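You operate a simulated robot arm through the tools that you are given. There is no shell and no other tool.

You are at the controls of a simulated robot arm. One attempt, no reset.

## Task
Put things in order on the top of the yellow table. At the end: the white spool of string is on the grey tray (marked "SIZED STOCK"); the white dust brush stands on top of the teal pad; the cream marking crayon is on the thick brass plate; the purple tag stands on top of the square post (marked "END TRIAL"); whatever was shut is shut again. Leave all else as you found it, and nothing knocked over.
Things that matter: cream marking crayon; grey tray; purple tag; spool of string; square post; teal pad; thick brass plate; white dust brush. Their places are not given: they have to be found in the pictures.

Only the result counts: the job must be done as asked and must still hold three seconds after the hand-in. Knocking over, shifting, dropping, spilling or breaking anything else fails it.

## Robot
A 5-joint arm with a two-finger parallel gripper, fixed in place. Base frame: the origin is at the foot of the arm, x ahead of it, y to its left, z up; the work surface is at about z = 0. Units: m, degrees, N and s.
With the tool pointing down near the work surface it reaches from about 0.26 to 0.6 m from the base axis. Its first joint turns from -66.0 to 66.0 degrees. The tool tilts only in the upright plane through the base axis and itself; it spins freely about its own axis. Payload 1.57 kg.
The tool frame sits at the grasp point between the pads (the TCP): z along the fingers, y along the line on which they close. The tips reach 0.03 m beyond it. The gripper opens to 0.08 m. The fingers are 0.017 m wide and 0.012 m thick; the gripper's body (0.04 by 0.082 m) begins 0.08 m behind the TCP.
Orientation is told as [roll, pitch, yaw] about the base's x, y, z axes, in that order, counted from this pose: with the fingers straight down and closing along the base's y, the tool's x points along the base's -x, its y along +y and its z along -z.

## Interface
- The arm moves only by the tool apply_moves. Its argument "rows" is a list of rows, each an object of numbers (a shift or turn left out is 0, a gripper value left out holds the last): "wx", "wy", "wz": the turn, a rotation vector about the base's x, y, z in degrees; "x", "y", "z": the shift along the base's x, y, z in m; "claw": the closure in counts, from 0 (fully open) to 255 (shut). In form: [{"wx": .., "wy": .., "wz": .., "x": .., "y": .., "z": .., "claw": ..}, ...]. A call has 1 to 20 rows; each row shifts and turns the commanded pose from where the row before left it. Each row takes 0.2 s and may step no farther than 0.05 m and 8.6 degrees from the row before; otherwise, or with a gripper value out of range, the whole call is refused. Where a pose cannot be reached the arm comes as near as it can. A force on the tool above 40 N (or 10 N above the force at the start of the call, whichever is more), or a blocked arm, ends the call early, and 0.2 s more pass. Each finger travels about 0.153 m/s and halts on what it meets, pressing with about 38 N; the grip force reading is that of the motor and also rises with nothing between the fingers. The clock runs only during rows and for 0.2 s after the last one: add rows that do not move to give the fingers time. The reply holds the time, the measured pose of the TCP, the force on the tool along the base axes, the opening and the grip force, in the units named above and with some noise, with the torque about the TCP (base axes, N m) and any sound that the robot's microphone picked up.
- Cameras (640 x 400 px; columns grow to the right, rows downward): "scene" is fixed at [0.0449, 0.4118, 0.5244]; the picture's right is [-0.66, -0.75, 0.00], its down [-0.45, 0.40, -0.80] and it looks along [0.60, -0.53, -0.60] (base axes); focal length 214 px, centre (320, 200). "wrist" rides on the gripper at [0.072, -0.007, -0.122] in the tool frame; the picture's right is [0.09, 1.00, 0.00], its down [-0.84, 0.08, -0.54] and it looks along [-0.54, 0.05, 0.84] (tool axes); focal length 238 px, centre (320, 200).
- grab_frame(camera): a new picture of that camera. It takes no simulated time.
- measure_at(camera, pixels): for up to 12 pixels [column, row] of the newest picture of that camera ("zoom" is the newest enlarged one), the place [x, y, z] in the base frame of the surface seen there, good to about 0.002 m, but the place of the scene camera against the robot may be out by one fixed shift of up to 0.012 m in any direction. It takes no simulated time.
- close_up(camera, box): a new picture of the part [left, top, right, bottom] of that camera's present view, enlarged. It takes no simulated time.
- finish_job(): hands the job in; it is judged then, once.

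Leave the gripper open and the arm clear of the work at the hand-in unless told otherwise.

The tools are called after "Call:" by a JSON object that holds its "api" and its "payload". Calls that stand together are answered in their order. apply_moves: Moves the arm, as the interface text tells. Its arguments: {"type":"object","properties":{"rows":{"type":"array","items":{"type":"object","properties":{"wx":{"type":"number"},"wy":{"type":"number"},"wz":{"type":"number"},"x":{"type":"number"},"y":{"type":"number"},"z":{"type":"number"},"claw":{"type":"number"}}}}},"required":["rows"]} The other tools are called the same way: grab_frame (camera) takes a picture; measure_at (camera, pixels) gives the place of the surface under pixels of a picture; close_up (camera, box) takes an enlarged picture of a part of a camera's view; finish_job () hands the job in.

At the start:

```text
time: 0.0
ee_pos: [0.3457, 0.0155, 0.3266]
tcp_rot: [0.0, 0.0, 0.0]
ft_force: [0.0, 0.0, -0.8]
torque: [-0.02, 0.01, 0.0]
grip_width: 0.0801
gripper_force: 0.0
```

scene: 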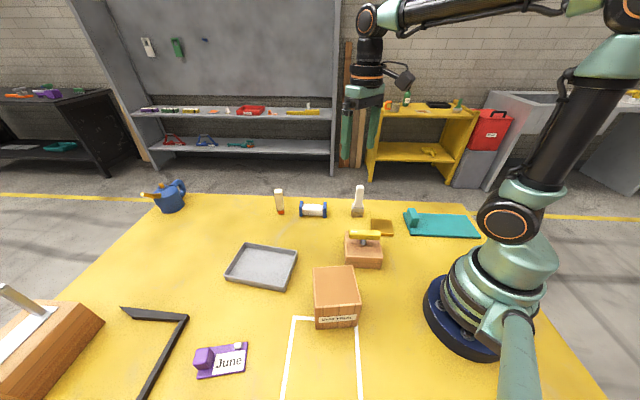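
wrist: 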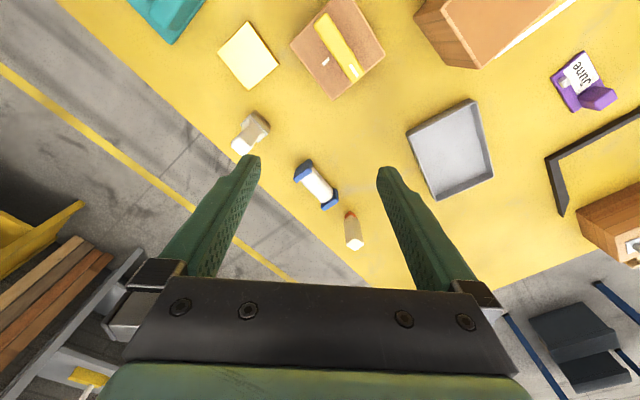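

I see a table with a blue oil can, a crayon-like stub, a spool, a brush, a brass plate, a teal pad, a block with a yellow lever, a tray, a wooden post, and a purple tag. I'll take enlarged views to identify each one.

Call:
{"api": "close_up", "payload": {"camera": "scene", "box": [220, 170, 500, 345]}}

Call:
{"api": "close_up", "payload": {"camera": "scene", "box": [0, 270, 220, 400]}}

Call:
{"api": "close_up", "payload": {"camera": "scene", "box": [180, 250, 380, 400]}}

Call:
{"api": "close_up", "payload": {"camera": "wrist", "box": [120, 0, 440, 260]}}

```text
2.29 times, centred on (360, 258) of scene
```

zoom: 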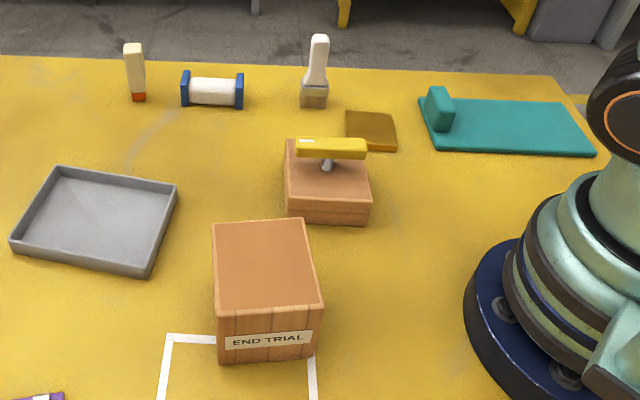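

```text
2.91 times, centred on (110, 335) of scene
```

zoom: 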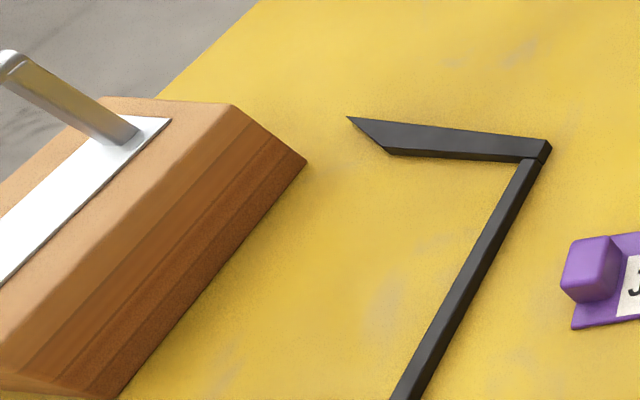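

```text
2.67 times, centred on (280, 325) of scene
```

zoom: 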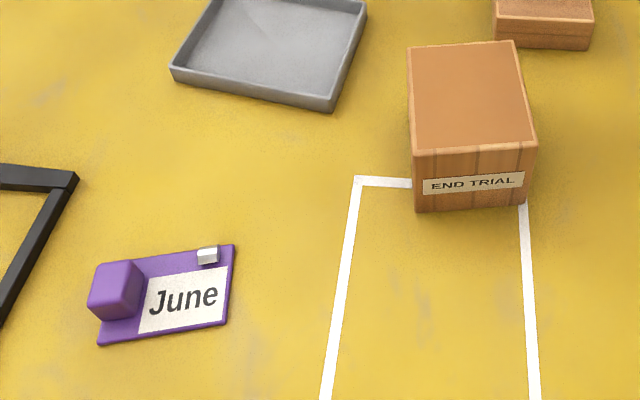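

```text
1.54 times, centred on (280, 130) of wrist
```

zoom: 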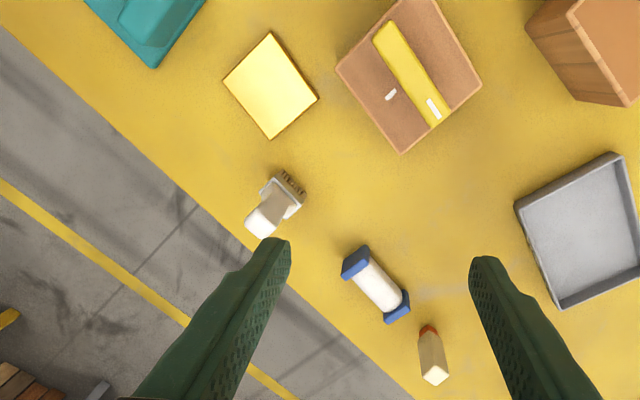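

I've found the items. The brush is at about (358,202), the crayon (280,202), the spool (313,210), the tray (262,265), the brass plate (382,227), the teal pad (440,224), the post (336,295) and the tag (220,360). Now I'll measure their places on a fresh scene frame.

Call:
{"api": "grab_frame", "payload": {"camera": "scene"}}

Call:
{"api": "measure_at", "payload": {"camera": "scene", "pixels": [[278, 191], [281, 213], [303, 210], [313, 210], [324, 211], [359, 188], [357, 213], [371, 220], [391, 221], [394, 234], [373, 235], [382, 227]]}}

Call:
{"api": "measure_at", "payload": {"camera": "scene", "pixels": [[404, 211], [467, 214], [479, 237], [409, 235], [411, 213], [440, 225], [412, 222], [246, 244], [298, 248], [285, 289], [226, 281], [262, 266]]}}

Call:
{"api": "measure_at", "payload": {"camera": "scene", "pixels": [[313, 269], [353, 267], [360, 303], [314, 306], [336, 286], [204, 352], [204, 365], [246, 343], [245, 371], [198, 377], [238, 346], [225, 362]]}}

Call:
{"api": "measure_at", "payload": {"camera": "scene", "pixels": [[348, 235], [352, 232], [379, 235], [383, 265], [346, 263], [364, 240], [382, 247], [170, 195], [180, 318], [125, 310], [150, 370], [80, 330]]}}

Call:
{"api": "close_up", "payload": {"camera": "scene", "box": [330, 175, 490, 275]}}

```text
taken
```

scene: 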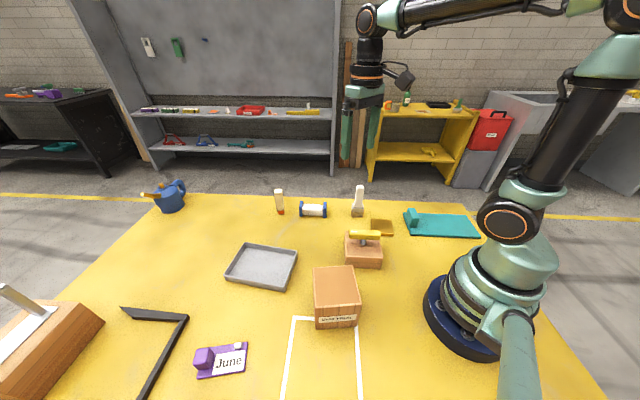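

```text
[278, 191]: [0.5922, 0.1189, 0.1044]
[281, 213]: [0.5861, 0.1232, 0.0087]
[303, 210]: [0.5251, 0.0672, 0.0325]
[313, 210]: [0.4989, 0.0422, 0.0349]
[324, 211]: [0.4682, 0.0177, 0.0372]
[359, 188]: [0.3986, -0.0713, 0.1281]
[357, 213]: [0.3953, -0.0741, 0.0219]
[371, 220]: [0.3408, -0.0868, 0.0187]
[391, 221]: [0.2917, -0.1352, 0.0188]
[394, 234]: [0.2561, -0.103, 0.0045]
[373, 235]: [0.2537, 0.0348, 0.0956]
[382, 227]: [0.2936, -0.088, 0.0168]
```

```text
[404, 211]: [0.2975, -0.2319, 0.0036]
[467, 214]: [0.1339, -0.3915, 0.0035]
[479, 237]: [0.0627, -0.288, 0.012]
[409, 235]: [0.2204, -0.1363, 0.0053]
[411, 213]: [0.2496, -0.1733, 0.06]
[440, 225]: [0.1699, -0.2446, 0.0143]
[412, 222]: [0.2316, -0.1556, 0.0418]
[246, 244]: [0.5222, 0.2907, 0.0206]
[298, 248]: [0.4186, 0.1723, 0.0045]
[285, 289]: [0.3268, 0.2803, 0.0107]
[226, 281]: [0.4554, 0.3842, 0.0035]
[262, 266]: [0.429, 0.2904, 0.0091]
```

```text
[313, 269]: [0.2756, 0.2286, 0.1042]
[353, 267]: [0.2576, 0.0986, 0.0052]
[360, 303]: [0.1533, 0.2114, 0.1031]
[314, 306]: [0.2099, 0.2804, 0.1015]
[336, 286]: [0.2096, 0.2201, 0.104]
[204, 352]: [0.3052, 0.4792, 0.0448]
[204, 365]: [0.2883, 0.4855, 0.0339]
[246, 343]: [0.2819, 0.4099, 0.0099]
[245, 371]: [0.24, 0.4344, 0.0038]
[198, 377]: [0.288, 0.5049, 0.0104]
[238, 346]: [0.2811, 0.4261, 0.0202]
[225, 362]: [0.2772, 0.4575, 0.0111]
```

```text
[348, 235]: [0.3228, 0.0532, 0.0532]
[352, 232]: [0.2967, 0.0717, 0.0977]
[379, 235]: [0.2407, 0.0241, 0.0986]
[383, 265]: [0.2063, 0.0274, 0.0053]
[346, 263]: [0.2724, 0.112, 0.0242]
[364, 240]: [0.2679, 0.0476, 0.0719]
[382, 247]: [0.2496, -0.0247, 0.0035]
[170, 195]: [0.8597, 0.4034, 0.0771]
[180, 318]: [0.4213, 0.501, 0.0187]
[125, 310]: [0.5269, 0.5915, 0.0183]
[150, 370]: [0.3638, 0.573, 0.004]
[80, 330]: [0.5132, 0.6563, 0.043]
```

```text
4.00 times, centred on (410, 225) of scene
```

zoom: 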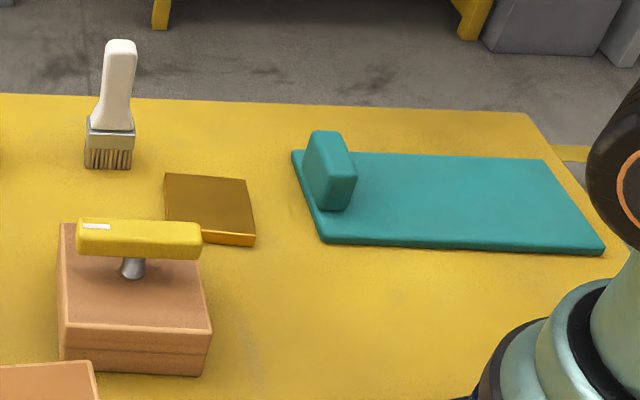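

The scene camera puts the table at z≈0.004, so it has a small offset. I'll measure the same objects through the wrist camera to get robot-true positions.

Call:
{"api": "grab_frame", "payload": {"camera": "wrist"}}

Call:
{"api": "measure_at", "payload": {"camera": "wrist", "pixels": [[354, 245], [349, 214], [304, 170], [316, 187], [331, 203], [238, 148], [262, 121], [218, 52], [246, 20], [278, 58], [248, 90], [290, 110]]}}

Call:
{"api": "measure_at", "payload": {"camera": "wrist", "pixels": [[407, 132], [473, 99], [494, 177], [435, 199], [450, 145], [552, 75], [600, 97], [575, 110], [578, 70], [590, 62], [400, 230], [545, 155]]}}

Call:
{"api": "close_up", "payload": {"camera": "wrist", "box": [220, 100, 380, 260]}}

```text
taken
```

wrist: 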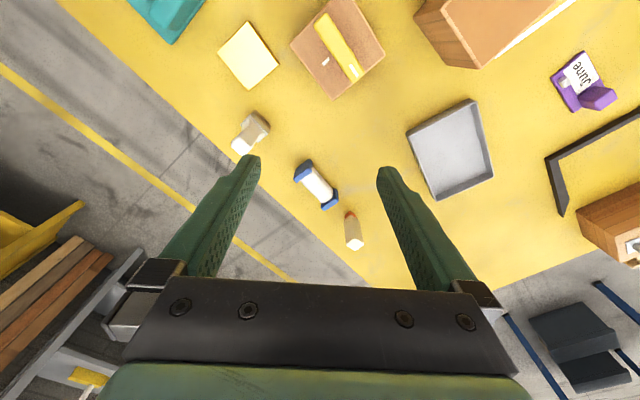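

```text
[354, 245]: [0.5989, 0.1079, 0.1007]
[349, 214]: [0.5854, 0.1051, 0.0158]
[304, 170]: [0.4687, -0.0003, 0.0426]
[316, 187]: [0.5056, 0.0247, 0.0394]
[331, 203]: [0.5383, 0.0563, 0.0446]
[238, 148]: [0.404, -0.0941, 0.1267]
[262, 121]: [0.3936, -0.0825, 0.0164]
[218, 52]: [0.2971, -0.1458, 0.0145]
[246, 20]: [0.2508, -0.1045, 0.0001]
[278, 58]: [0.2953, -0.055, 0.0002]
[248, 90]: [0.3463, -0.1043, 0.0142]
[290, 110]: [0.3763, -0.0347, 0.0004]
```

```text
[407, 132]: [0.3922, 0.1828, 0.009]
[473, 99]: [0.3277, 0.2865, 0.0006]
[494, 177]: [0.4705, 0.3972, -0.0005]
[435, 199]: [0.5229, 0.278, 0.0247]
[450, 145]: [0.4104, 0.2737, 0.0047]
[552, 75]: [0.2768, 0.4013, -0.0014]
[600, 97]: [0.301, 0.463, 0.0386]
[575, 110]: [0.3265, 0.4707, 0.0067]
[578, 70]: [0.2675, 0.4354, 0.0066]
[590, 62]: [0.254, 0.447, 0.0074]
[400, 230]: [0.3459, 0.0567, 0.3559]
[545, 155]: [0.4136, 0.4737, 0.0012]
```

```text
2.50 times, centred on (300, 180) of wrist
```

zoom: 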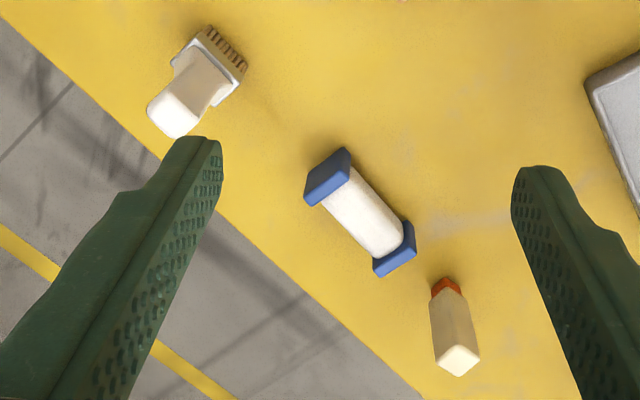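

The wrist camera gives the table at z≈0 and is consistent. The brush is near (0.397,-0.085), top z≈0.127. I'll move above and slightly short of it to see its shape.

Call:
{"api": "apply_moves", "payload": {"rows": [{"x": 0.0, "y": -0.035, "z": -0.015, "claw": 0}, {"x": 0.0, "y": -0.035, "z": -0.015}, {"x": 0.0, "y": -0.03, "z": -0.015}, {}]}}

Call:
{"api": "grab_frame", "payload": {"camera": "wrist"}}

Call:
{"api": "close_up", "payload": {"camera": "wrist", "box": [220, 60, 420, 200]}}

```text
time: 1.0
ee_pos: [0.3466, -0.0844, 0.2835]
tcp_rot: [0.0, 0.1, 0.0]
ft_force: [0.6, -0.1, 0.4]
torque: [0.0, -0.01, 0.03]
grip_width: 0.0797
gripper_force: 0.0
```

```text
taken
```

wrist: 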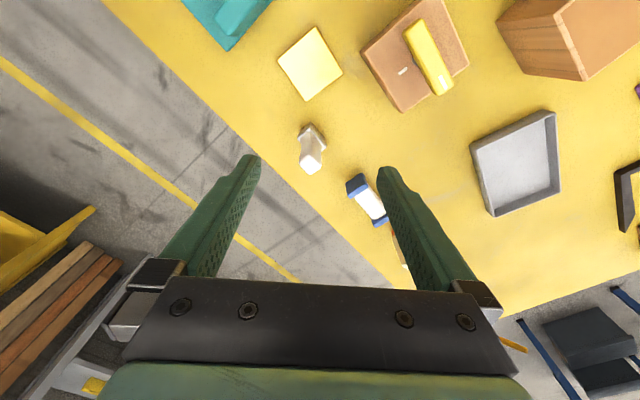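

```text
2.86 times, centred on (320, 130) of wrist
```

zoom: 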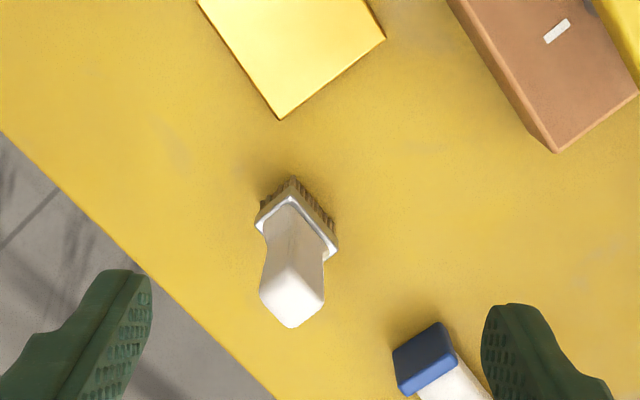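

The brush handle is rotated about the vertical. I'll measure the handle top and the ferrule corners in the zoom.

Call:
{"api": "measure_at", "payload": {"camera": "zoom", "pixels": [[292, 295], [264, 290], [293, 323], [321, 300], [295, 272], [259, 222], [336, 248], [292, 182], [334, 255], [262, 265], [325, 270], [294, 208]]}}

Call:
{"api": "measure_at", "payload": {"camera": "wrist", "pixels": [[181, 2], [228, 50], [205, 15], [270, 2], [278, 57], [317, 28], [342, 70], [304, 100], [310, 62]]}}

```text
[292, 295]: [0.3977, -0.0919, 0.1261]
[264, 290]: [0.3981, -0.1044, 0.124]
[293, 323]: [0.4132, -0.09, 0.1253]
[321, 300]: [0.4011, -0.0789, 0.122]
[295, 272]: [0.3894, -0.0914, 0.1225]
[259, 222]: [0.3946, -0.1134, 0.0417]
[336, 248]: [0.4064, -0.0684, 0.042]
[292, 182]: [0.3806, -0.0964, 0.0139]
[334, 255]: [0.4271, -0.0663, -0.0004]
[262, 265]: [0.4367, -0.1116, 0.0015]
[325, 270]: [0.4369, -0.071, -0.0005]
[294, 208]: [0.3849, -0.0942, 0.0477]
```

```text
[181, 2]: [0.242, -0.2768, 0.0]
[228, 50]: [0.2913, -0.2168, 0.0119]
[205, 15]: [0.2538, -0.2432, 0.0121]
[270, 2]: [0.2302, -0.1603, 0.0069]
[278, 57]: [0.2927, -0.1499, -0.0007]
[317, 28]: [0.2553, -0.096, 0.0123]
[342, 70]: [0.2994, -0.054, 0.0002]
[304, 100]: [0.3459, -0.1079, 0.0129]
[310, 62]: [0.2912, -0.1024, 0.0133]
```

The brush centre is at about (0.400,-0.0915), the handle is about 0.018 square, and its sides lie at about 47°/137°. I'll turn the gripper +47° and go above it at z≈0.2.

Call:
{"api": "apply_moves", "payload": {"rows": [{"x": 0.009, "y": -0.0012, "z": -0.0137, "wz": 7.833}, {"x": 0.009, "y": -0.0012, "z": -0.0137, "wz": 7.833}, {"x": 0.009, "y": -0.0012, "z": -0.0137, "wz": 7.833}, {"x": 0.009, "y": -0.0012, "z": -0.0137, "wz": 7.833}, {"x": 0.009, "y": -0.0012, "z": -0.0137, "wz": 7.833}, {"x": 0.009, "y": -0.0012, "z": -0.0137, "wz": 7.833}, {}, {}]}}

Call:
{"api": "grab_frame", "payload": {"camera": "wrist"}}

Call:
{"api": "grab_frame", "payload": {"camera": "scene"}}

```text
time: 2.8
ee_pos: [0.4009, -0.0908, 0.2002]
tcp_rot: [0.1, 0.0, 47.0]
ft_force: [-0.9, 0.2, 0.4]
torque: [-0.02, 0.01, 0.01]
grip_width: 0.0801
gripper_force: 0.0
```

```text
taken
```

wrist: 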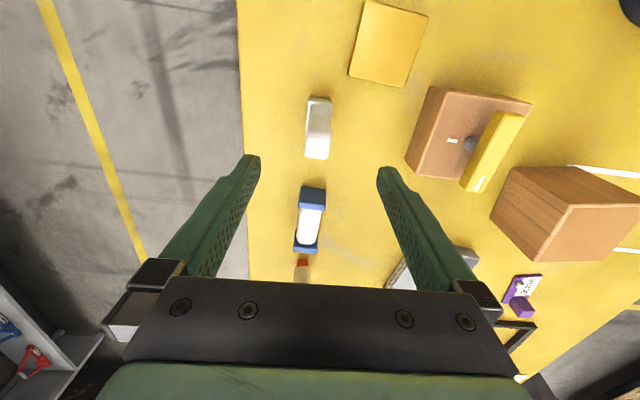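

```text
taken
```

scene: 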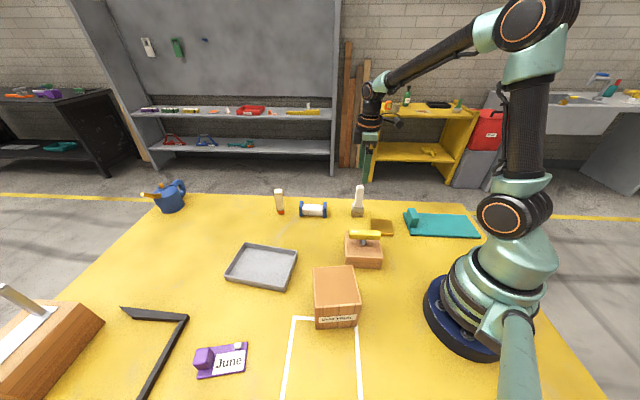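

The brush sides now line up with the gripper and it sits centred at column 318. I'm descending to z=0.10, where the tips will be at 0.07, and closing on the handle.

Call:
{"api": "apply_moves", "payload": {"rows": [{"z": -0.025}, {"z": -0.025}, {"z": -0.025}, {"z": -0.025}, {}, {}]}}

Call:
{"api": "grab_frame", "payload": {"camera": "wrist"}}

Call:
{"api": "close_up", "payload": {"camera": "scene", "box": [320, 150, 420, 230]}}

```text
time: 4.2
ee_pos: [0.4002, -0.0913, 0.0998]
tcp_rot: [0.0, 0.0, 46.9]
ft_force: [0.8, 0.0, 0.5]
torque: [0.01, 0.0, 0.06]
grip_width: 0.0801
gripper_force: 0.0
```

```text
taken
```

wrist: 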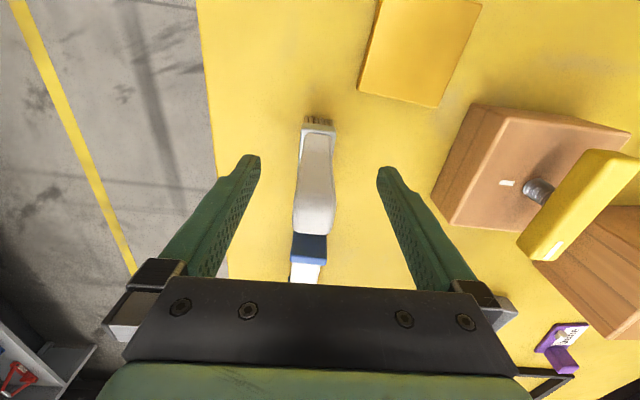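

```text
5.00 times, centred on (370, 190) of scene
```

zoom: 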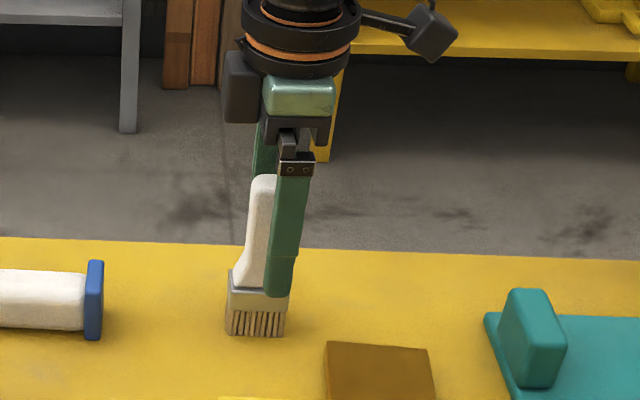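

The handle is between the fingers. I'll check how the handle top is centred against the TCP before closing.

Call:
{"api": "measure_at", "payload": {"camera": "wrist", "pixels": [[314, 230], [314, 215], [296, 215], [333, 215], [314, 190], [300, 190], [332, 190], [316, 150], [316, 138], [300, 225], [330, 228]]}}

Call:
{"api": "close_up", "payload": {"camera": "wrist", "box": [260, 100, 380, 250]}}

```text
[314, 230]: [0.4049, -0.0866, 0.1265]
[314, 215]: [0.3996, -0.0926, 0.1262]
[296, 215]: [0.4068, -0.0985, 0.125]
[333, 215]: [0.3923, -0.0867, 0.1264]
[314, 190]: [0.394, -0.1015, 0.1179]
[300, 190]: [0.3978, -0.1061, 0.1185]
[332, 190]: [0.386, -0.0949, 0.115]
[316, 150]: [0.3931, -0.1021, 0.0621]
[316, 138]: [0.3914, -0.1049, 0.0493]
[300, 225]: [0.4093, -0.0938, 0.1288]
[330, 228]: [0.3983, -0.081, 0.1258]
```

```text
2.67 times, centred on (320, 175) of wrist
```

zoom: 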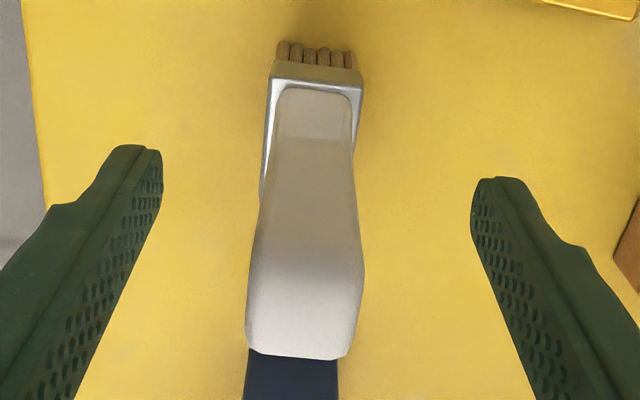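

The handle centre at about (0.3996,-0.0926) is within 1–2 mm of the TCP, so I'm closing.

Call:
{"api": "apply_moves", "payload": {"rows": [{"claw": 170}, {}, {"claw": 210}, {"claw": 255}, {}]}}

```text
time: 5.4
ee_pos: [0.3993, -0.091, 0.0996]
tcp_rot: [0.0, 0.0, 47.0]
ft_force: [-0.8, -0.7, -0.2]
torque: [0.03, -0.02, -0.04]
grip_width: 0.0215
gripper_force: 34.5
```

The brush is gripped at 21.5 mm. I'm lifting straight up and then looking towards the pad.

Call:
{"api": "apply_moves", "payload": {"rows": [{"z": 0.01}, {"z": 0.03}, {"z": 0.04}, {"z": 0.04}, {}]}}

Call:
{"api": "grab_frame", "payload": {"camera": "wrist"}}

Call:
{"api": "close_up", "payload": {"camera": "scene", "box": [320, 130, 480, 240]}}

```text
time: 6.6
ee_pos: [0.4026, -0.0937, 0.2196]
tcp_rot: [0.0, 0.0, 47.0]
ft_force: [-0.6, 1.0, -0.3]
torque: [-0.01, 0.0, 0.0]
grip_width: 0.0216
gripper_force: 34.7
```

```text
taken
```

wrist: 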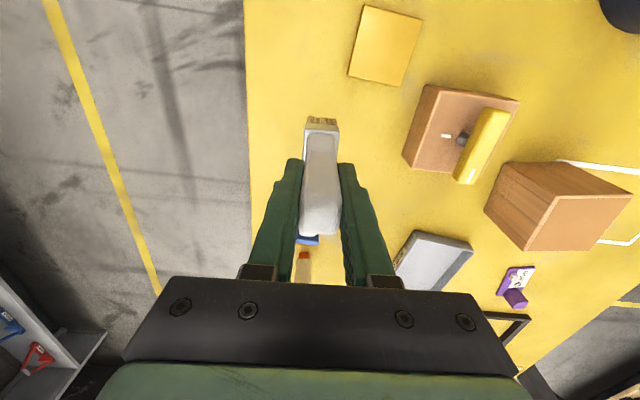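

```text
3.64 times, centred on (400, 185) of scene
```

zoom: 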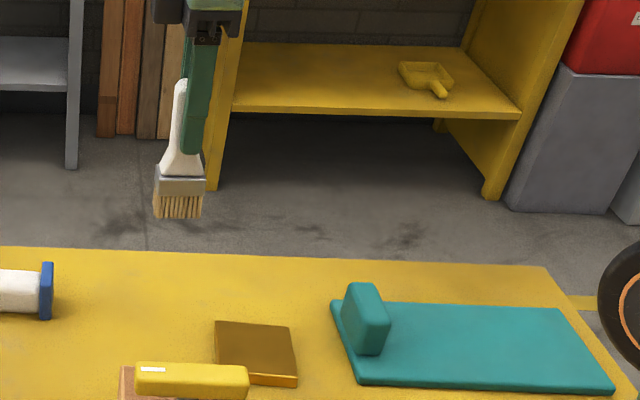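

The brush is held upright. With a scene-camera offset of about (-0.006,+0.011,+0.004), the pad corners are at about (0.291,-0.217), (0.226,-0.147), (0.069,-0.299) and (0.134,-0.370). The knob sits at the near-x end. I'm going to carry the brush above (0.1865,-0.2515).

Call:
{"api": "apply_moves", "payload": {"rows": [{"x": -0.0267, "y": -0.02}, {"x": -0.0267, "y": -0.02}, {"x": -0.0267, "y": -0.02}, {"x": -0.0267, "y": -0.02}, {"x": -0.0267, "y": -0.02}, {"x": -0.0267, "y": -0.02}, {"x": -0.0267, "y": -0.02}, {"x": -0.0267, "y": -0.02}, {}, {}]}}

Call:
{"api": "grab_frame", "payload": {"camera": "wrist"}}

Call:
{"api": "grab_frame", "payload": {"camera": "scene"}}

```text
time: 8.8
ee_pos: [0.1887, -0.2534, 0.2207]
tcp_rot: [-0.1, 0.0, 46.9]
ft_force: [0.0, -1.0, -0.9]
torque: [0.04, -0.01, -0.03]
grip_width: 0.0216
gripper_force: 34.5
```

```text
taken
```

wrist: 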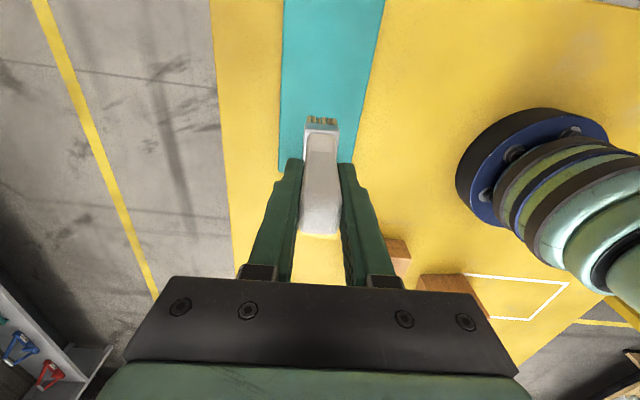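

```text
taken
```

scene: 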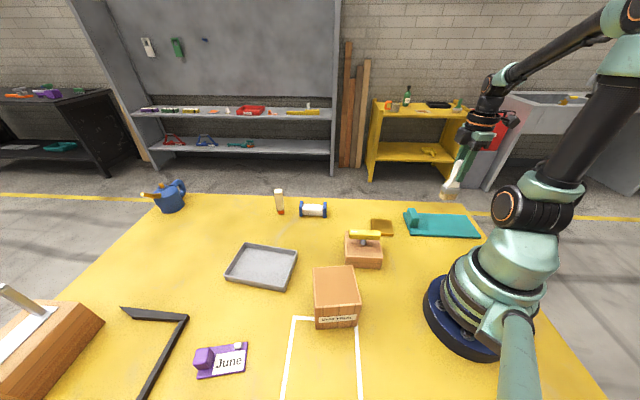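

Next I'll measure the pad edges in this wrist view, around (290,100), (370,100), (350,160) and (280,160).

Call:
{"api": "measure_at", "payload": {"camera": "wrist", "pixels": [[283, 60], [288, 60], [378, 60], [370, 60], [365, 110], [358, 110], [345, 160], [352, 160], [282, 140], [320, 108], [320, 10], [278, 168]]}}

```text
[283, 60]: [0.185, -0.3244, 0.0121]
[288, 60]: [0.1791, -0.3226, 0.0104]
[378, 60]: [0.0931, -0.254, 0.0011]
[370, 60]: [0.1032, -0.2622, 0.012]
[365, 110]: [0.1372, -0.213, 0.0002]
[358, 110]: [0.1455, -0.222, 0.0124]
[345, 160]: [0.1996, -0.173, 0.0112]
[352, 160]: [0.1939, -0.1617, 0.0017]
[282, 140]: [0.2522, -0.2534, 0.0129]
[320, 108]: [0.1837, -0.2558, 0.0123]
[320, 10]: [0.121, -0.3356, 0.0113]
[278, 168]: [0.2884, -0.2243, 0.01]
```

The target (0.187,-0.252) is on the pad's centre line and the pad top is at z≈0.012. I'm lowering the brush to just above it.

Call:
{"api": "apply_moves", "payload": {"rows": [{"z": -0.03}, {"z": -0.03}, {"z": -0.025}, {"z": -0.015}, {}, {}]}}

Call:
{"api": "close_up", "payload": {"camera": "scene", "box": [380, 160, 500, 250]}}

```text
time: 10.2
ee_pos: [0.1874, -0.2529, 0.1205]
tcp_rot: [0.0, 0.0, 47.0]
ft_force: [-0.5, 0.2, -1.1]
torque: [0.02, -0.05, -0.01]
grip_width: 0.0215
gripper_force: 34.7
```

```text
4.44 times, centred on (440, 205) of scene
```

zoom: 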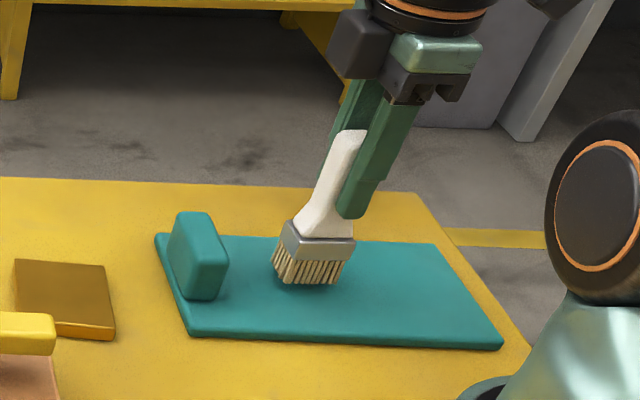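

The brush is hovering about 8 mm above the pad, and its lean in the image is the wide-angle view. I'm lowering in small steps until force shows.

Call:
{"api": "apply_moves", "payload": {"rows": [{"z": -0.003}, {"z": -0.002}, {"z": -0.001}, {}]}}

```text
time: 11.2
ee_pos: [0.1862, -0.2515, 0.1142]
tcp_rot: [0.1, 0.0, 47.1]
ft_force: [0.3, 0.1, -1.3]
torque: [-0.01, -0.01, -0.02]
grip_width: 0.0216
gripper_force: 34.6
```

Call:
{"api": "apply_moves", "payload": {"rows": [{"z": -0.001}, {"z": -0.001}, {}]}}

```text
time: 12.0
ee_pos: [0.1863, -0.2512, 0.1124]
tcp_rot: [0.0, -0.1, 47.0]
ft_force: [-1.7, 5.4, 19.4]
torque: [0.75, -0.18, 0.03]
grip_width: 0.0217
gripper_force: 34.7
```

Contact has been made at 19 N. I'm easing up 1 mm so it just touches, then opening gently.

Call:
{"api": "apply_moves", "payload": {"rows": [{"z": 0.0008}, {}]}}

```text
time: 12.6
ee_pos: [0.1854, -0.2513, 0.1128]
tcp_rot: [0.0, -0.1, 46.9]
ft_force: [1.6, -0.1, 1.4]
torque: [-0.07, -0.17, -0.01]
grip_width: 0.0218
gripper_force: 34.6
```

Call:
{"api": "apply_moves", "payload": {"rows": [{"claw": 175}, {}, {"claw": 100}, {}, {"claw": 0}, {}, {}]}}

Call:
{"api": "close_up", "payload": {"camera": "scene", "box": [380, 160, 500, 250]}}

Call:
{"api": "grab_frame", "payload": {"camera": "wrist"}}

```text
time: 14.2
ee_pos: [0.1855, -0.2526, 0.1132]
tcp_rot: [0.0, 0.0, 46.9]
ft_force: [-0.1, -0.9, -0.1]
torque: [-0.01, 0.03, 0.02]
grip_width: 0.0802
gripper_force: 0.0
```

```text
4.44 times, centred on (440, 205) of scene
```

zoom: 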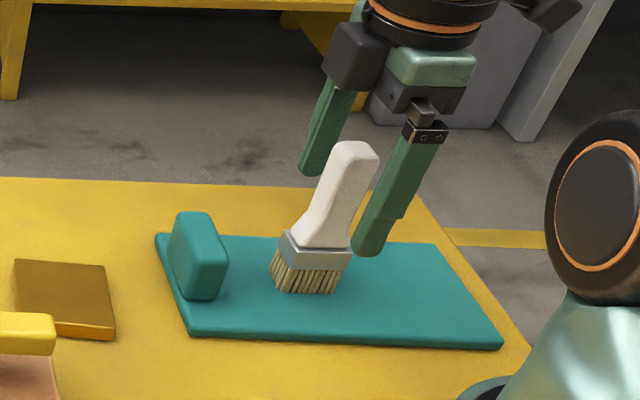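

```text
taken
```

wrist: 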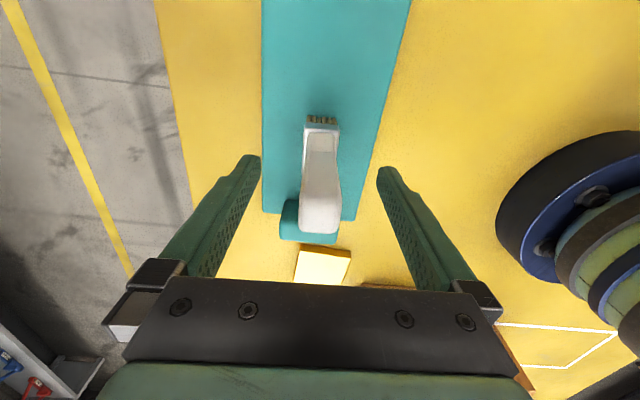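

The brush is standing on the pad. I'm rising straight up, then going over to view the crayon.

Call:
{"api": "apply_moves", "payload": {"rows": [{"z": 0.03}, {"z": 0.045}, {"z": 0.045}, {"z": 0.02}, {"x": 0.0294, "y": 0.03365, "wz": -3.7}, {"x": 0.0294, "y": 0.03365, "wz": -3.7}, {"x": 0.0294, "y": 0.03365, "wz": -3.7}, {"x": 0.0294, "y": 0.03365, "wz": -3.7}, {"x": 0.0294, "y": 0.03365, "wz": -3.7}, {"x": 0.0294, "y": 0.03365, "wz": -3.7}, {"x": 0.0294, "y": 0.03365, "wz": -3.7}, {"x": 0.0294, "y": 0.03365, "wz": -3.7}, {"x": 0.0294, "y": 0.03365, "wz": -3.7}, {"x": 0.0294, "y": 0.03365, "wz": -3.7}, {}, {}]}}

Call:
{"api": "grab_frame", "payload": {"camera": "wrist"}}

Call:
{"api": "grab_frame", "payload": {"camera": "scene"}}

Call:
{"api": "close_up", "payload": {"camera": "wrist", "box": [230, 60, 430, 200]}}

```text
time: 17.6
ee_pos: [0.4819, 0.0835, 0.2509]
tcp_rot: [0.0, 0.1, 9.9]
ft_force: [-0.9, -0.1, -0.2]
torque: [-0.02, 0.01, 0.0]
grip_width: 0.0802
gripper_force: 0.1
```

```text
taken
```

wrist: 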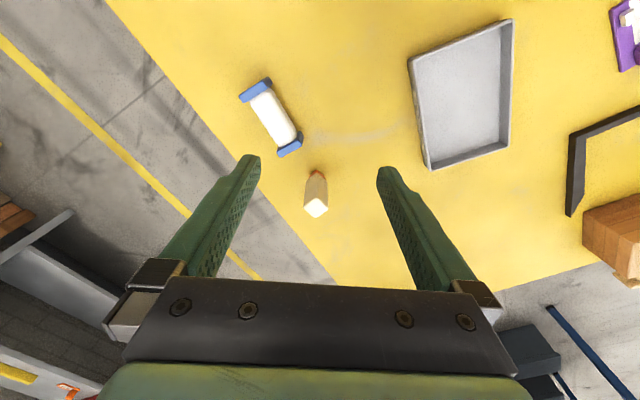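

```text
taken
```

scene: 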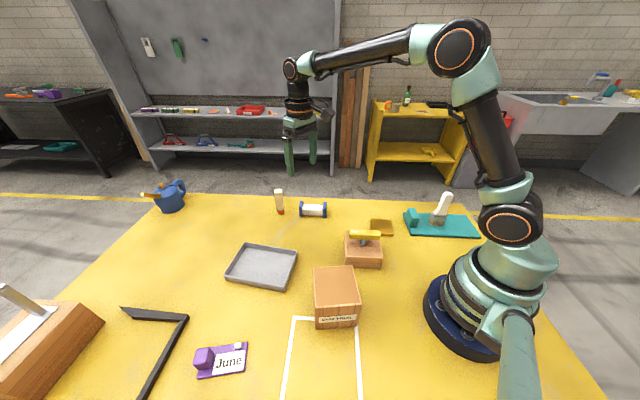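

```text
2.86 times, centred on (330, 130) of wrist
```

zoom: 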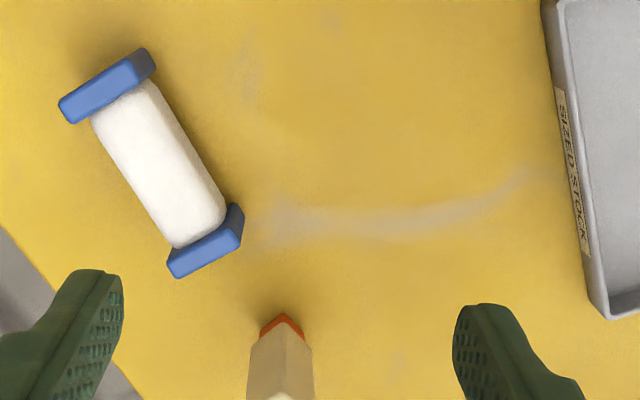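

The crayon is near (316,195) in the wrist view. I'll enlarge it and measure its corners, and measure the spool and tray while they are in view.

Call:
{"api": "measure_at", "payload": {"camera": "zoom", "pixels": [[105, 88], [65, 105], [75, 122], [145, 52], [155, 72], [150, 165], [205, 255], [168, 272], [242, 230], [242, 210], [110, 150], [200, 160]]}}

Call:
{"api": "measure_at", "payload": {"camera": "wrist", "pixels": [[315, 208], [316, 200], [305, 207], [316, 216], [327, 208], [409, 60], [511, 20], [509, 146], [429, 168], [462, 95], [318, 175]]}}

Call:
{"api": "close_up", "payload": {"camera": "wrist", "box": [280, 160, 360, 230]}}

```text
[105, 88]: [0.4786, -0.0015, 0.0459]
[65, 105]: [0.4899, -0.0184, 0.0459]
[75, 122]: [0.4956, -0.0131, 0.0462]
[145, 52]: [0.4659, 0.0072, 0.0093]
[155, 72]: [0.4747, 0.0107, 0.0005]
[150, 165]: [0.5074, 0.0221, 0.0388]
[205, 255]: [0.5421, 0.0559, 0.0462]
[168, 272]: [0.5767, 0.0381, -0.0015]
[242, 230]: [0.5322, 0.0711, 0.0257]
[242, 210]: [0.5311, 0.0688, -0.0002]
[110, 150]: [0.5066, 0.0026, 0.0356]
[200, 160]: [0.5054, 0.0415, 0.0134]
```

```text
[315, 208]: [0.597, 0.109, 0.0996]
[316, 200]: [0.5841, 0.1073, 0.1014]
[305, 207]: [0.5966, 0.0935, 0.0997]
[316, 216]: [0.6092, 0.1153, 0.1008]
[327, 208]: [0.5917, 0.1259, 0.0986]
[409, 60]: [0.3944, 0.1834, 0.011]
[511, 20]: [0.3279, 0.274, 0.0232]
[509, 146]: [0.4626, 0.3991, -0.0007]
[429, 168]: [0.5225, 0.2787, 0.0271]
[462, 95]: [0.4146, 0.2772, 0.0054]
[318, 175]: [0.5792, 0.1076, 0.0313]
```

```text
5.71 times, centred on (320, 195) of wrist
```

zoom: 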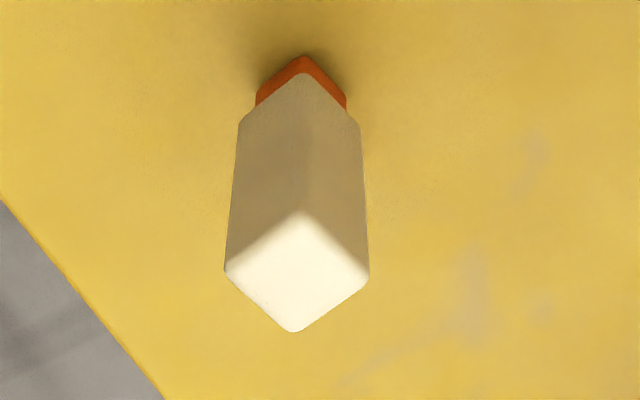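

The crayon has a square section turned diagonally to the fingers. I'll measure its four top corners.

Call:
{"api": "measure_at", "payload": {"camera": "zoom", "pixels": [[300, 216], [232, 270], [294, 326], [363, 276], [298, 270], [262, 243], [332, 246], [266, 298], [328, 300], [242, 120], [305, 75], [359, 125]]}}

```text
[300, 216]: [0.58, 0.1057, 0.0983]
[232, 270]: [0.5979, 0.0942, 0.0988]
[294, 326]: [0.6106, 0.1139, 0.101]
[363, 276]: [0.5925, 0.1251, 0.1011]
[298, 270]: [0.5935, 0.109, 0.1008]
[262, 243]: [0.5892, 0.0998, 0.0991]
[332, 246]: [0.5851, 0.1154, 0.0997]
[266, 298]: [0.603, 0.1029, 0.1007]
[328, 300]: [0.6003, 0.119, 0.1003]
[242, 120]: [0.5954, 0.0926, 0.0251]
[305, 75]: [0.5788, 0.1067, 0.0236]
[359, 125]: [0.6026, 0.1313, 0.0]
```

The crayon centre is about (0.595,0.1095). Its sides are about 22 mm with faces along 57°/-33°. I'll use a vertical tool at yaw -33° and see whether the arm reaches over it at z≈0.19.

Call:
{"api": "apply_moves", "payload": {"rows": [{"x": 0.019, "y": 0.0042, "z": -0.0104, "wz": -7.17}, {"x": 0.019, "y": 0.0042, "z": -0.0104, "wz": -7.17}, {"x": 0.019, "y": 0.0042, "z": -0.0104, "wz": -7.17}, {"x": 0.019, "y": 0.0042, "z": -0.0104, "wz": -7.17}, {"x": 0.019, "y": 0.0042, "z": -0.0104, "wz": -7.17}, {"x": 0.019, "y": 0.0042, "z": -0.0104, "wz": -7.17}, {}, {}]}}

Call:
{"api": "grab_frame", "payload": {"camera": "wrist"}}

```text
time: 19.4
ee_pos: [0.5806, 0.1079, 0.1877]
tcp_rot: [0.1, 0.0, -33.1]
ft_force: [-0.8, 0.0, 0.0]
torque: [-0.03, 0.03, 0.01]
grip_width: 0.0799
gripper_force: 0.0
out of reach, approached as far as the arm can: row 6
```

```text
taken
```

wrist: 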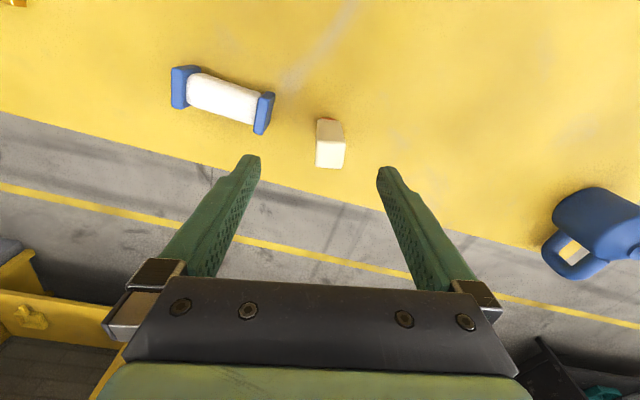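

With the tool vertical, the arm stops at r≈0.59 at this height. Lower down the reach should grow, so I'm descending to z≈0.14 (tips at 0.11, still above the crayon top at 0.10) to see.

Call:
{"api": "apply_moves", "payload": {"rows": [{"z": -0.025}, {"z": -0.02}, {}]}}

Call:
{"api": "grab_frame", "payload": {"camera": "wrist"}}

```text
time: 20.2
ee_pos: [0.5801, 0.106, 0.1418]
tcp_rot: [0.0, 0.0, -33.0]
ft_force: [-0.6, -0.4, 0.7]
torque: [-0.02, 0.01, 0.01]
grip_width: 0.0801
gripper_force: 0.0
```

```text
taken
```

wrist: 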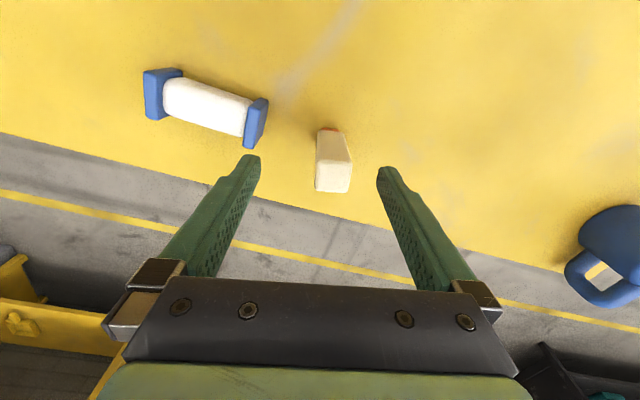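

The commanded pose seems to have been reset to the reached point. I'm pushing outward here to (0.594,0.1095) to test the reach.

Call:
{"api": "apply_moves", "payload": {"rows": [{"x": 0.007, "y": 0.001}, {"x": 0.007, "y": 0.001}, {}]}}

Call:
{"api": "grab_frame", "payload": {"camera": "wrist"}}

Call:
{"api": "measure_at", "payload": {"camera": "wrist", "pixels": [[333, 185], [318, 189], [349, 190], [333, 163], [333, 140]]}}

```text
time: 21.0
ee_pos: [0.5872, 0.1098, 0.1419]
tcp_rot: [-0.1, 0.0, -32.9]
ft_force: [0.7, -0.8, 0.0]
torque: [-0.02, 0.01, 0.0]
grip_width: 0.0802
gripper_force: 0.0
out of reach, approached as far as the arm can: row 2
```

```text
taken
```

wrist: 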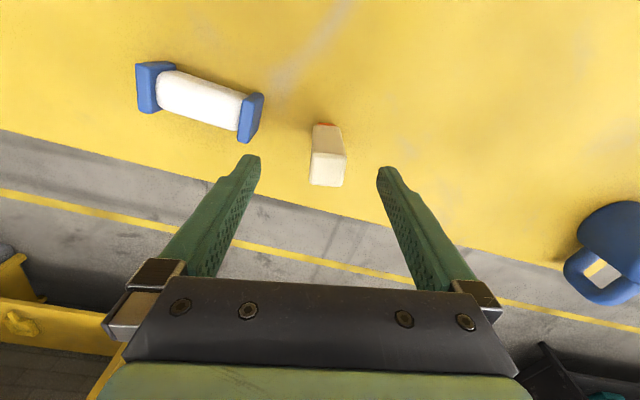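

```text
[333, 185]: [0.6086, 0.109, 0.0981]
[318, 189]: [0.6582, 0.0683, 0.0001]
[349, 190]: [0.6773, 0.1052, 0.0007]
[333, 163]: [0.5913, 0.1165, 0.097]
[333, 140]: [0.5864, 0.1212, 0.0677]
```

The reach is now 0.597. The crayon top at column ≈328 lies between the fingers. I'm descending to z≈0.082 beside it, with the fingers wide open, then nudging outward.

Call:
{"api": "apply_moves", "payload": {"rows": [{"z": -0.02}, {"z": -0.02}, {"z": -0.02}, {}]}}

Call:
{"api": "grab_frame", "payload": {"camera": "wrist"}}

```text
time: 22.0
ee_pos: [0.5887, 0.1102, 0.0811]
tcp_rot: [-0.1, 0.0, -33.0]
ft_force: [-0.5, 0.6, 0.0]
torque: [0.02, 0.01, -0.01]
grip_width: 0.0799
gripper_force: 0.0
```

```text
taken
```

wrist: 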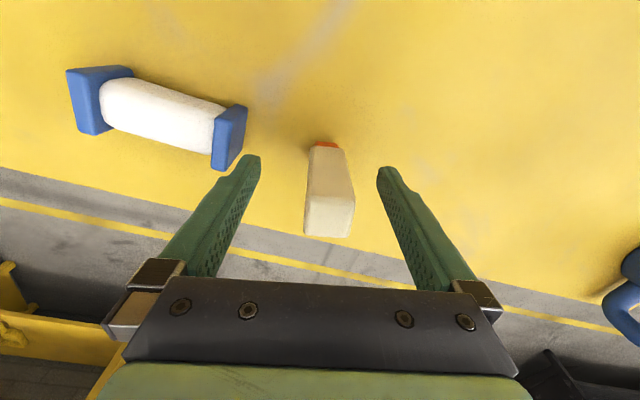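

Call:
{"api": "measure_at", "payload": {"camera": "wrist", "pixels": [[310, 215], [330, 215], [350, 215], [330, 230], [306, 228], [350, 230], [330, 200], [310, 180], [345, 180]]}}

Call:
{"api": "close_up", "payload": {"camera": "wrist", "box": [270, 130, 390, 250]}}

```text
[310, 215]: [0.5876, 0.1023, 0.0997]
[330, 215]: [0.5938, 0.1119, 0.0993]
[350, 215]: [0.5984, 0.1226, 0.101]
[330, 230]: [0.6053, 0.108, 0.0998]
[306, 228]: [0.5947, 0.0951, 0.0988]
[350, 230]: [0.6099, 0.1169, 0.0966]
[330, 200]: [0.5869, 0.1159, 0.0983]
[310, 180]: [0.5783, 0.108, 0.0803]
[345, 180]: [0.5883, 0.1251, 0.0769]
```

```text
3.33 times, centred on (330, 190) of wrist
```

zoom: 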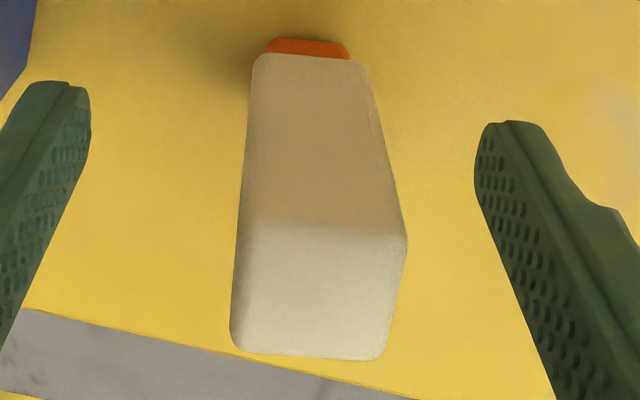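

The crayon centre is about (0.5955,0.1095) and the TCP is about 6 mm short of it. I'm nudging outward.

Call:
{"api": "apply_moves", "payload": {"rows": [{"x": 0.003}, {"x": 0.003, "y": -0.0003}, {}]}}

Call:
{"api": "grab_frame", "payload": {"camera": "wrist"}}

Call:
{"api": "measure_at", "payload": {"camera": "wrist", "pixels": [[307, 208], [326, 208], [344, 208], [300, 225], [345, 225]]}}

```text
time: 22.8
ee_pos: [0.5921, 0.1089, 0.0815]
tcp_rot: [0.0, 0.1, -33.0]
ft_force: [-0.7, -0.2, -0.5]
torque: [0.0, 0.0, 0.03]
grip_width: 0.08
gripper_force: 0.1
```

```text
taken
```

wrist: 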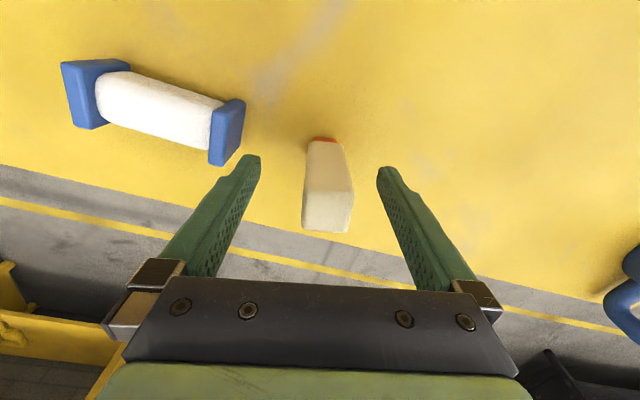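

```text
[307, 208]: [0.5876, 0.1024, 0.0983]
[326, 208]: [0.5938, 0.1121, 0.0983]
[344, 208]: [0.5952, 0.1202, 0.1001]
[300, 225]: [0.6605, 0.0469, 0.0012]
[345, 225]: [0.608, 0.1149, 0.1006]
```

The TCP is now within about 2 mm of the crayon centre. Closing.

Call:
{"api": "apply_moves", "payload": {"rows": [{"claw": 150}, {}, {"claw": 175}, {"claw": 195}, {"claw": 255}, {}]}}

Call:
{"api": "grab_frame", "payload": {"camera": "wrist"}}

```text
time: 24.2
ee_pos: [0.5919, 0.1086, 0.081]
tcp_rot: [0.0, -0.1, -33.0]
ft_force: [-0.3, 0.7, -0.4]
torque: [0.02, -0.01, -0.03]
grip_width: 0.0272
gripper_force: 37.8
```

```text
taken
```

wrist: 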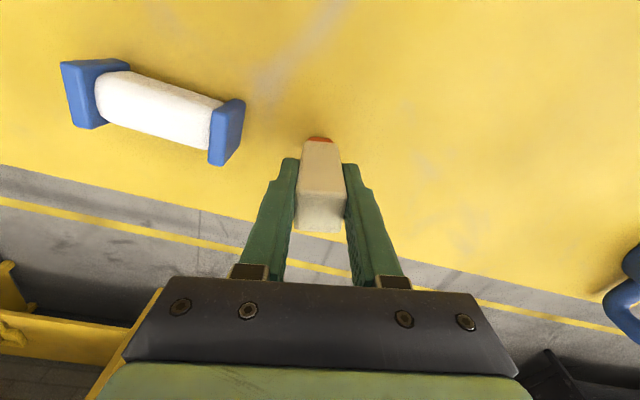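

The crayon is gripped at 27 mm. I'm lifting while retracting slightly inward, then carrying it toward the brass plate centred at about (0.2995,-0.100).

Call:
{"api": "apply_moves", "payload": {"rows": [{"z": 0.01}, {"z": 0.02, "x": -0.01}, {"z": 0.03, "x": -0.02}, {"z": 0.03, "x": -0.02}, {"z": 0.03, "x": -0.012}, {}]}}

Call:
{"api": "grab_frame", "payload": {"camera": "scene"}}

```text
time: 25.6
ee_pos: [0.5727, 0.1165, 0.2068]
tcp_rot: [-0.2, 0.1, -33.0]
ft_force: [0.3, 0.7, -0.1]
torque: [0.03, 0.0, 0.01]
grip_width: 0.0271
gripper_force: 37.8
out of reach, approached as far as the arm can: row 2, 3, 4, 5
```

```text
taken
```

scene: 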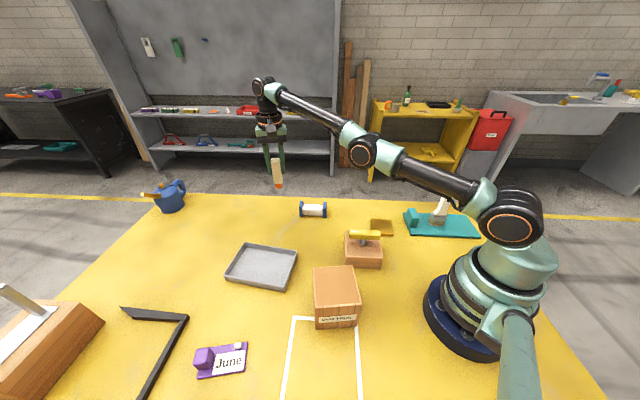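

The crayon is up and now at (0.573,0.117,0.207). I'm carrying it toward the brass plate.

Call:
{"api": "apply_moves", "payload": {"rows": [{"x": -0.0341, "y": -0.0271}, {"x": -0.0341, "y": -0.0271}, {"x": -0.0341, "y": -0.0271}, {"x": -0.0341, "y": -0.0271}, {"x": -0.0341, "y": -0.0271}, {"x": -0.0341, "y": -0.0271}, {"x": -0.0341, "y": -0.0271}, {"x": -0.0341, "y": -0.0271}, {}, {}]}}

Call:
{"api": "grab_frame", "payload": {"camera": "wrist"}}

Call:
{"api": "grab_frame", "payload": {"camera": "scene"}}

```text
time: 27.8
ee_pos: [0.5655, 0.0285, 0.2726]
tcp_rot: [-0.1, 0.1, -33.0]
ft_force: [0.3, -0.1, -1.1]
torque: [-0.01, -0.01, 0.0]
grip_width: 0.027
gripper_force: 37.5
out of reach, approached as far as the arm can: row 1, 2, 3, 4, 5, 6, 7, 8
```

```text
taken
```

wrist: 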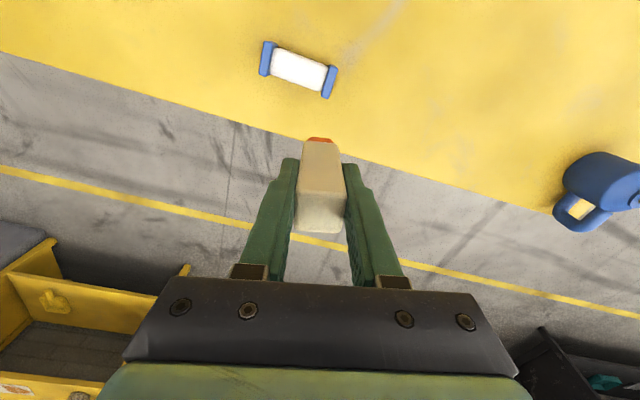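

```text
taken
```

scene: 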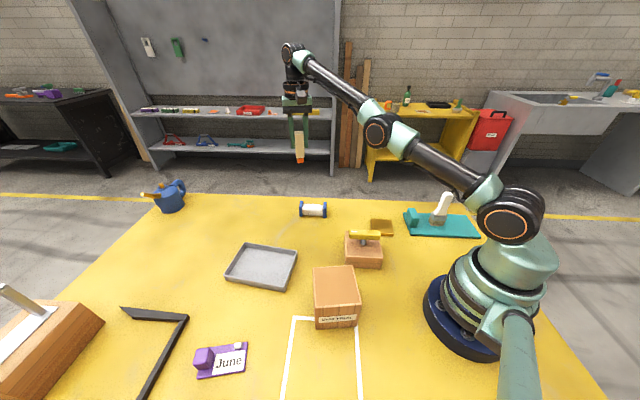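

The reply says "out of reach" even though I moved inward. In the picture the elbow at (378,130) sits below the shoulder–wrist line from (510,215) to (290,50). So the arm has passed straight and flipped elbow-down against a joint stop. The crayon is held safely high. I'll extend outward to straighten the arm and try to flip it back.

Call:
{"api": "apply_moves", "payload": {"rows": [{"x": 0.03, "z": 0.01}, {}]}}

Call:
{"api": "grab_frame", "payload": {"camera": "scene"}}

```text
time: 28.4
ee_pos: [0.5673, 0.0286, 0.2725]
tcp_rot: [0.0, 0.0, -32.9]
ft_force: [0.4, -0.1, -1.2]
torque: [0.0, 0.02, -0.01]
grip_width: 0.0272
gripper_force: 37.9
out of reach, approached as far as the arm can: row 1
```

```text
taken
```

scene: 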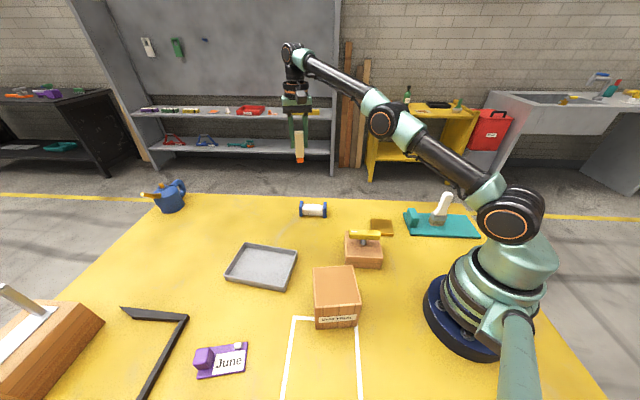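

The elbow is now almost straight at (383,122). I'll push outward once more and then try a small inward step.

Call:
{"api": "apply_moves", "payload": {"rows": [{"x": 0.02, "z": 0.0}, {"x": -0.01, "z": -0.01}, {}]}}

Call:
{"api": "grab_frame", "payload": {"camera": "scene"}}

```text
time: 29.2
ee_pos: [0.5609, 0.0288, 0.2544]
tcp_rot: [0.0, 0.0, -33.0]
ft_force: [0.1, -0.1, -0.3]
torque: [-0.01, 0.0, 0.02]
grip_width: 0.027
gripper_force: 37.9
out of reach, approached as far as the arm can: row 1
```

```text
taken
```

scene: 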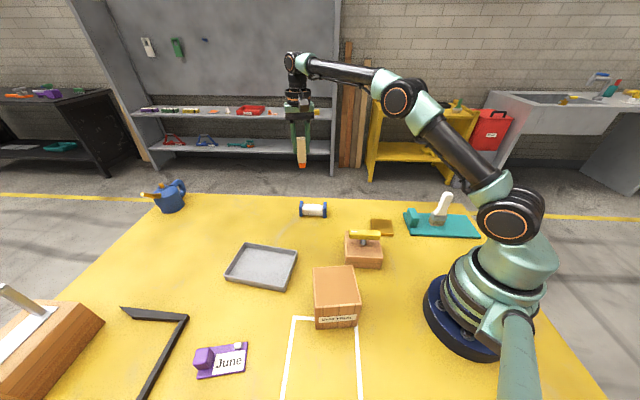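

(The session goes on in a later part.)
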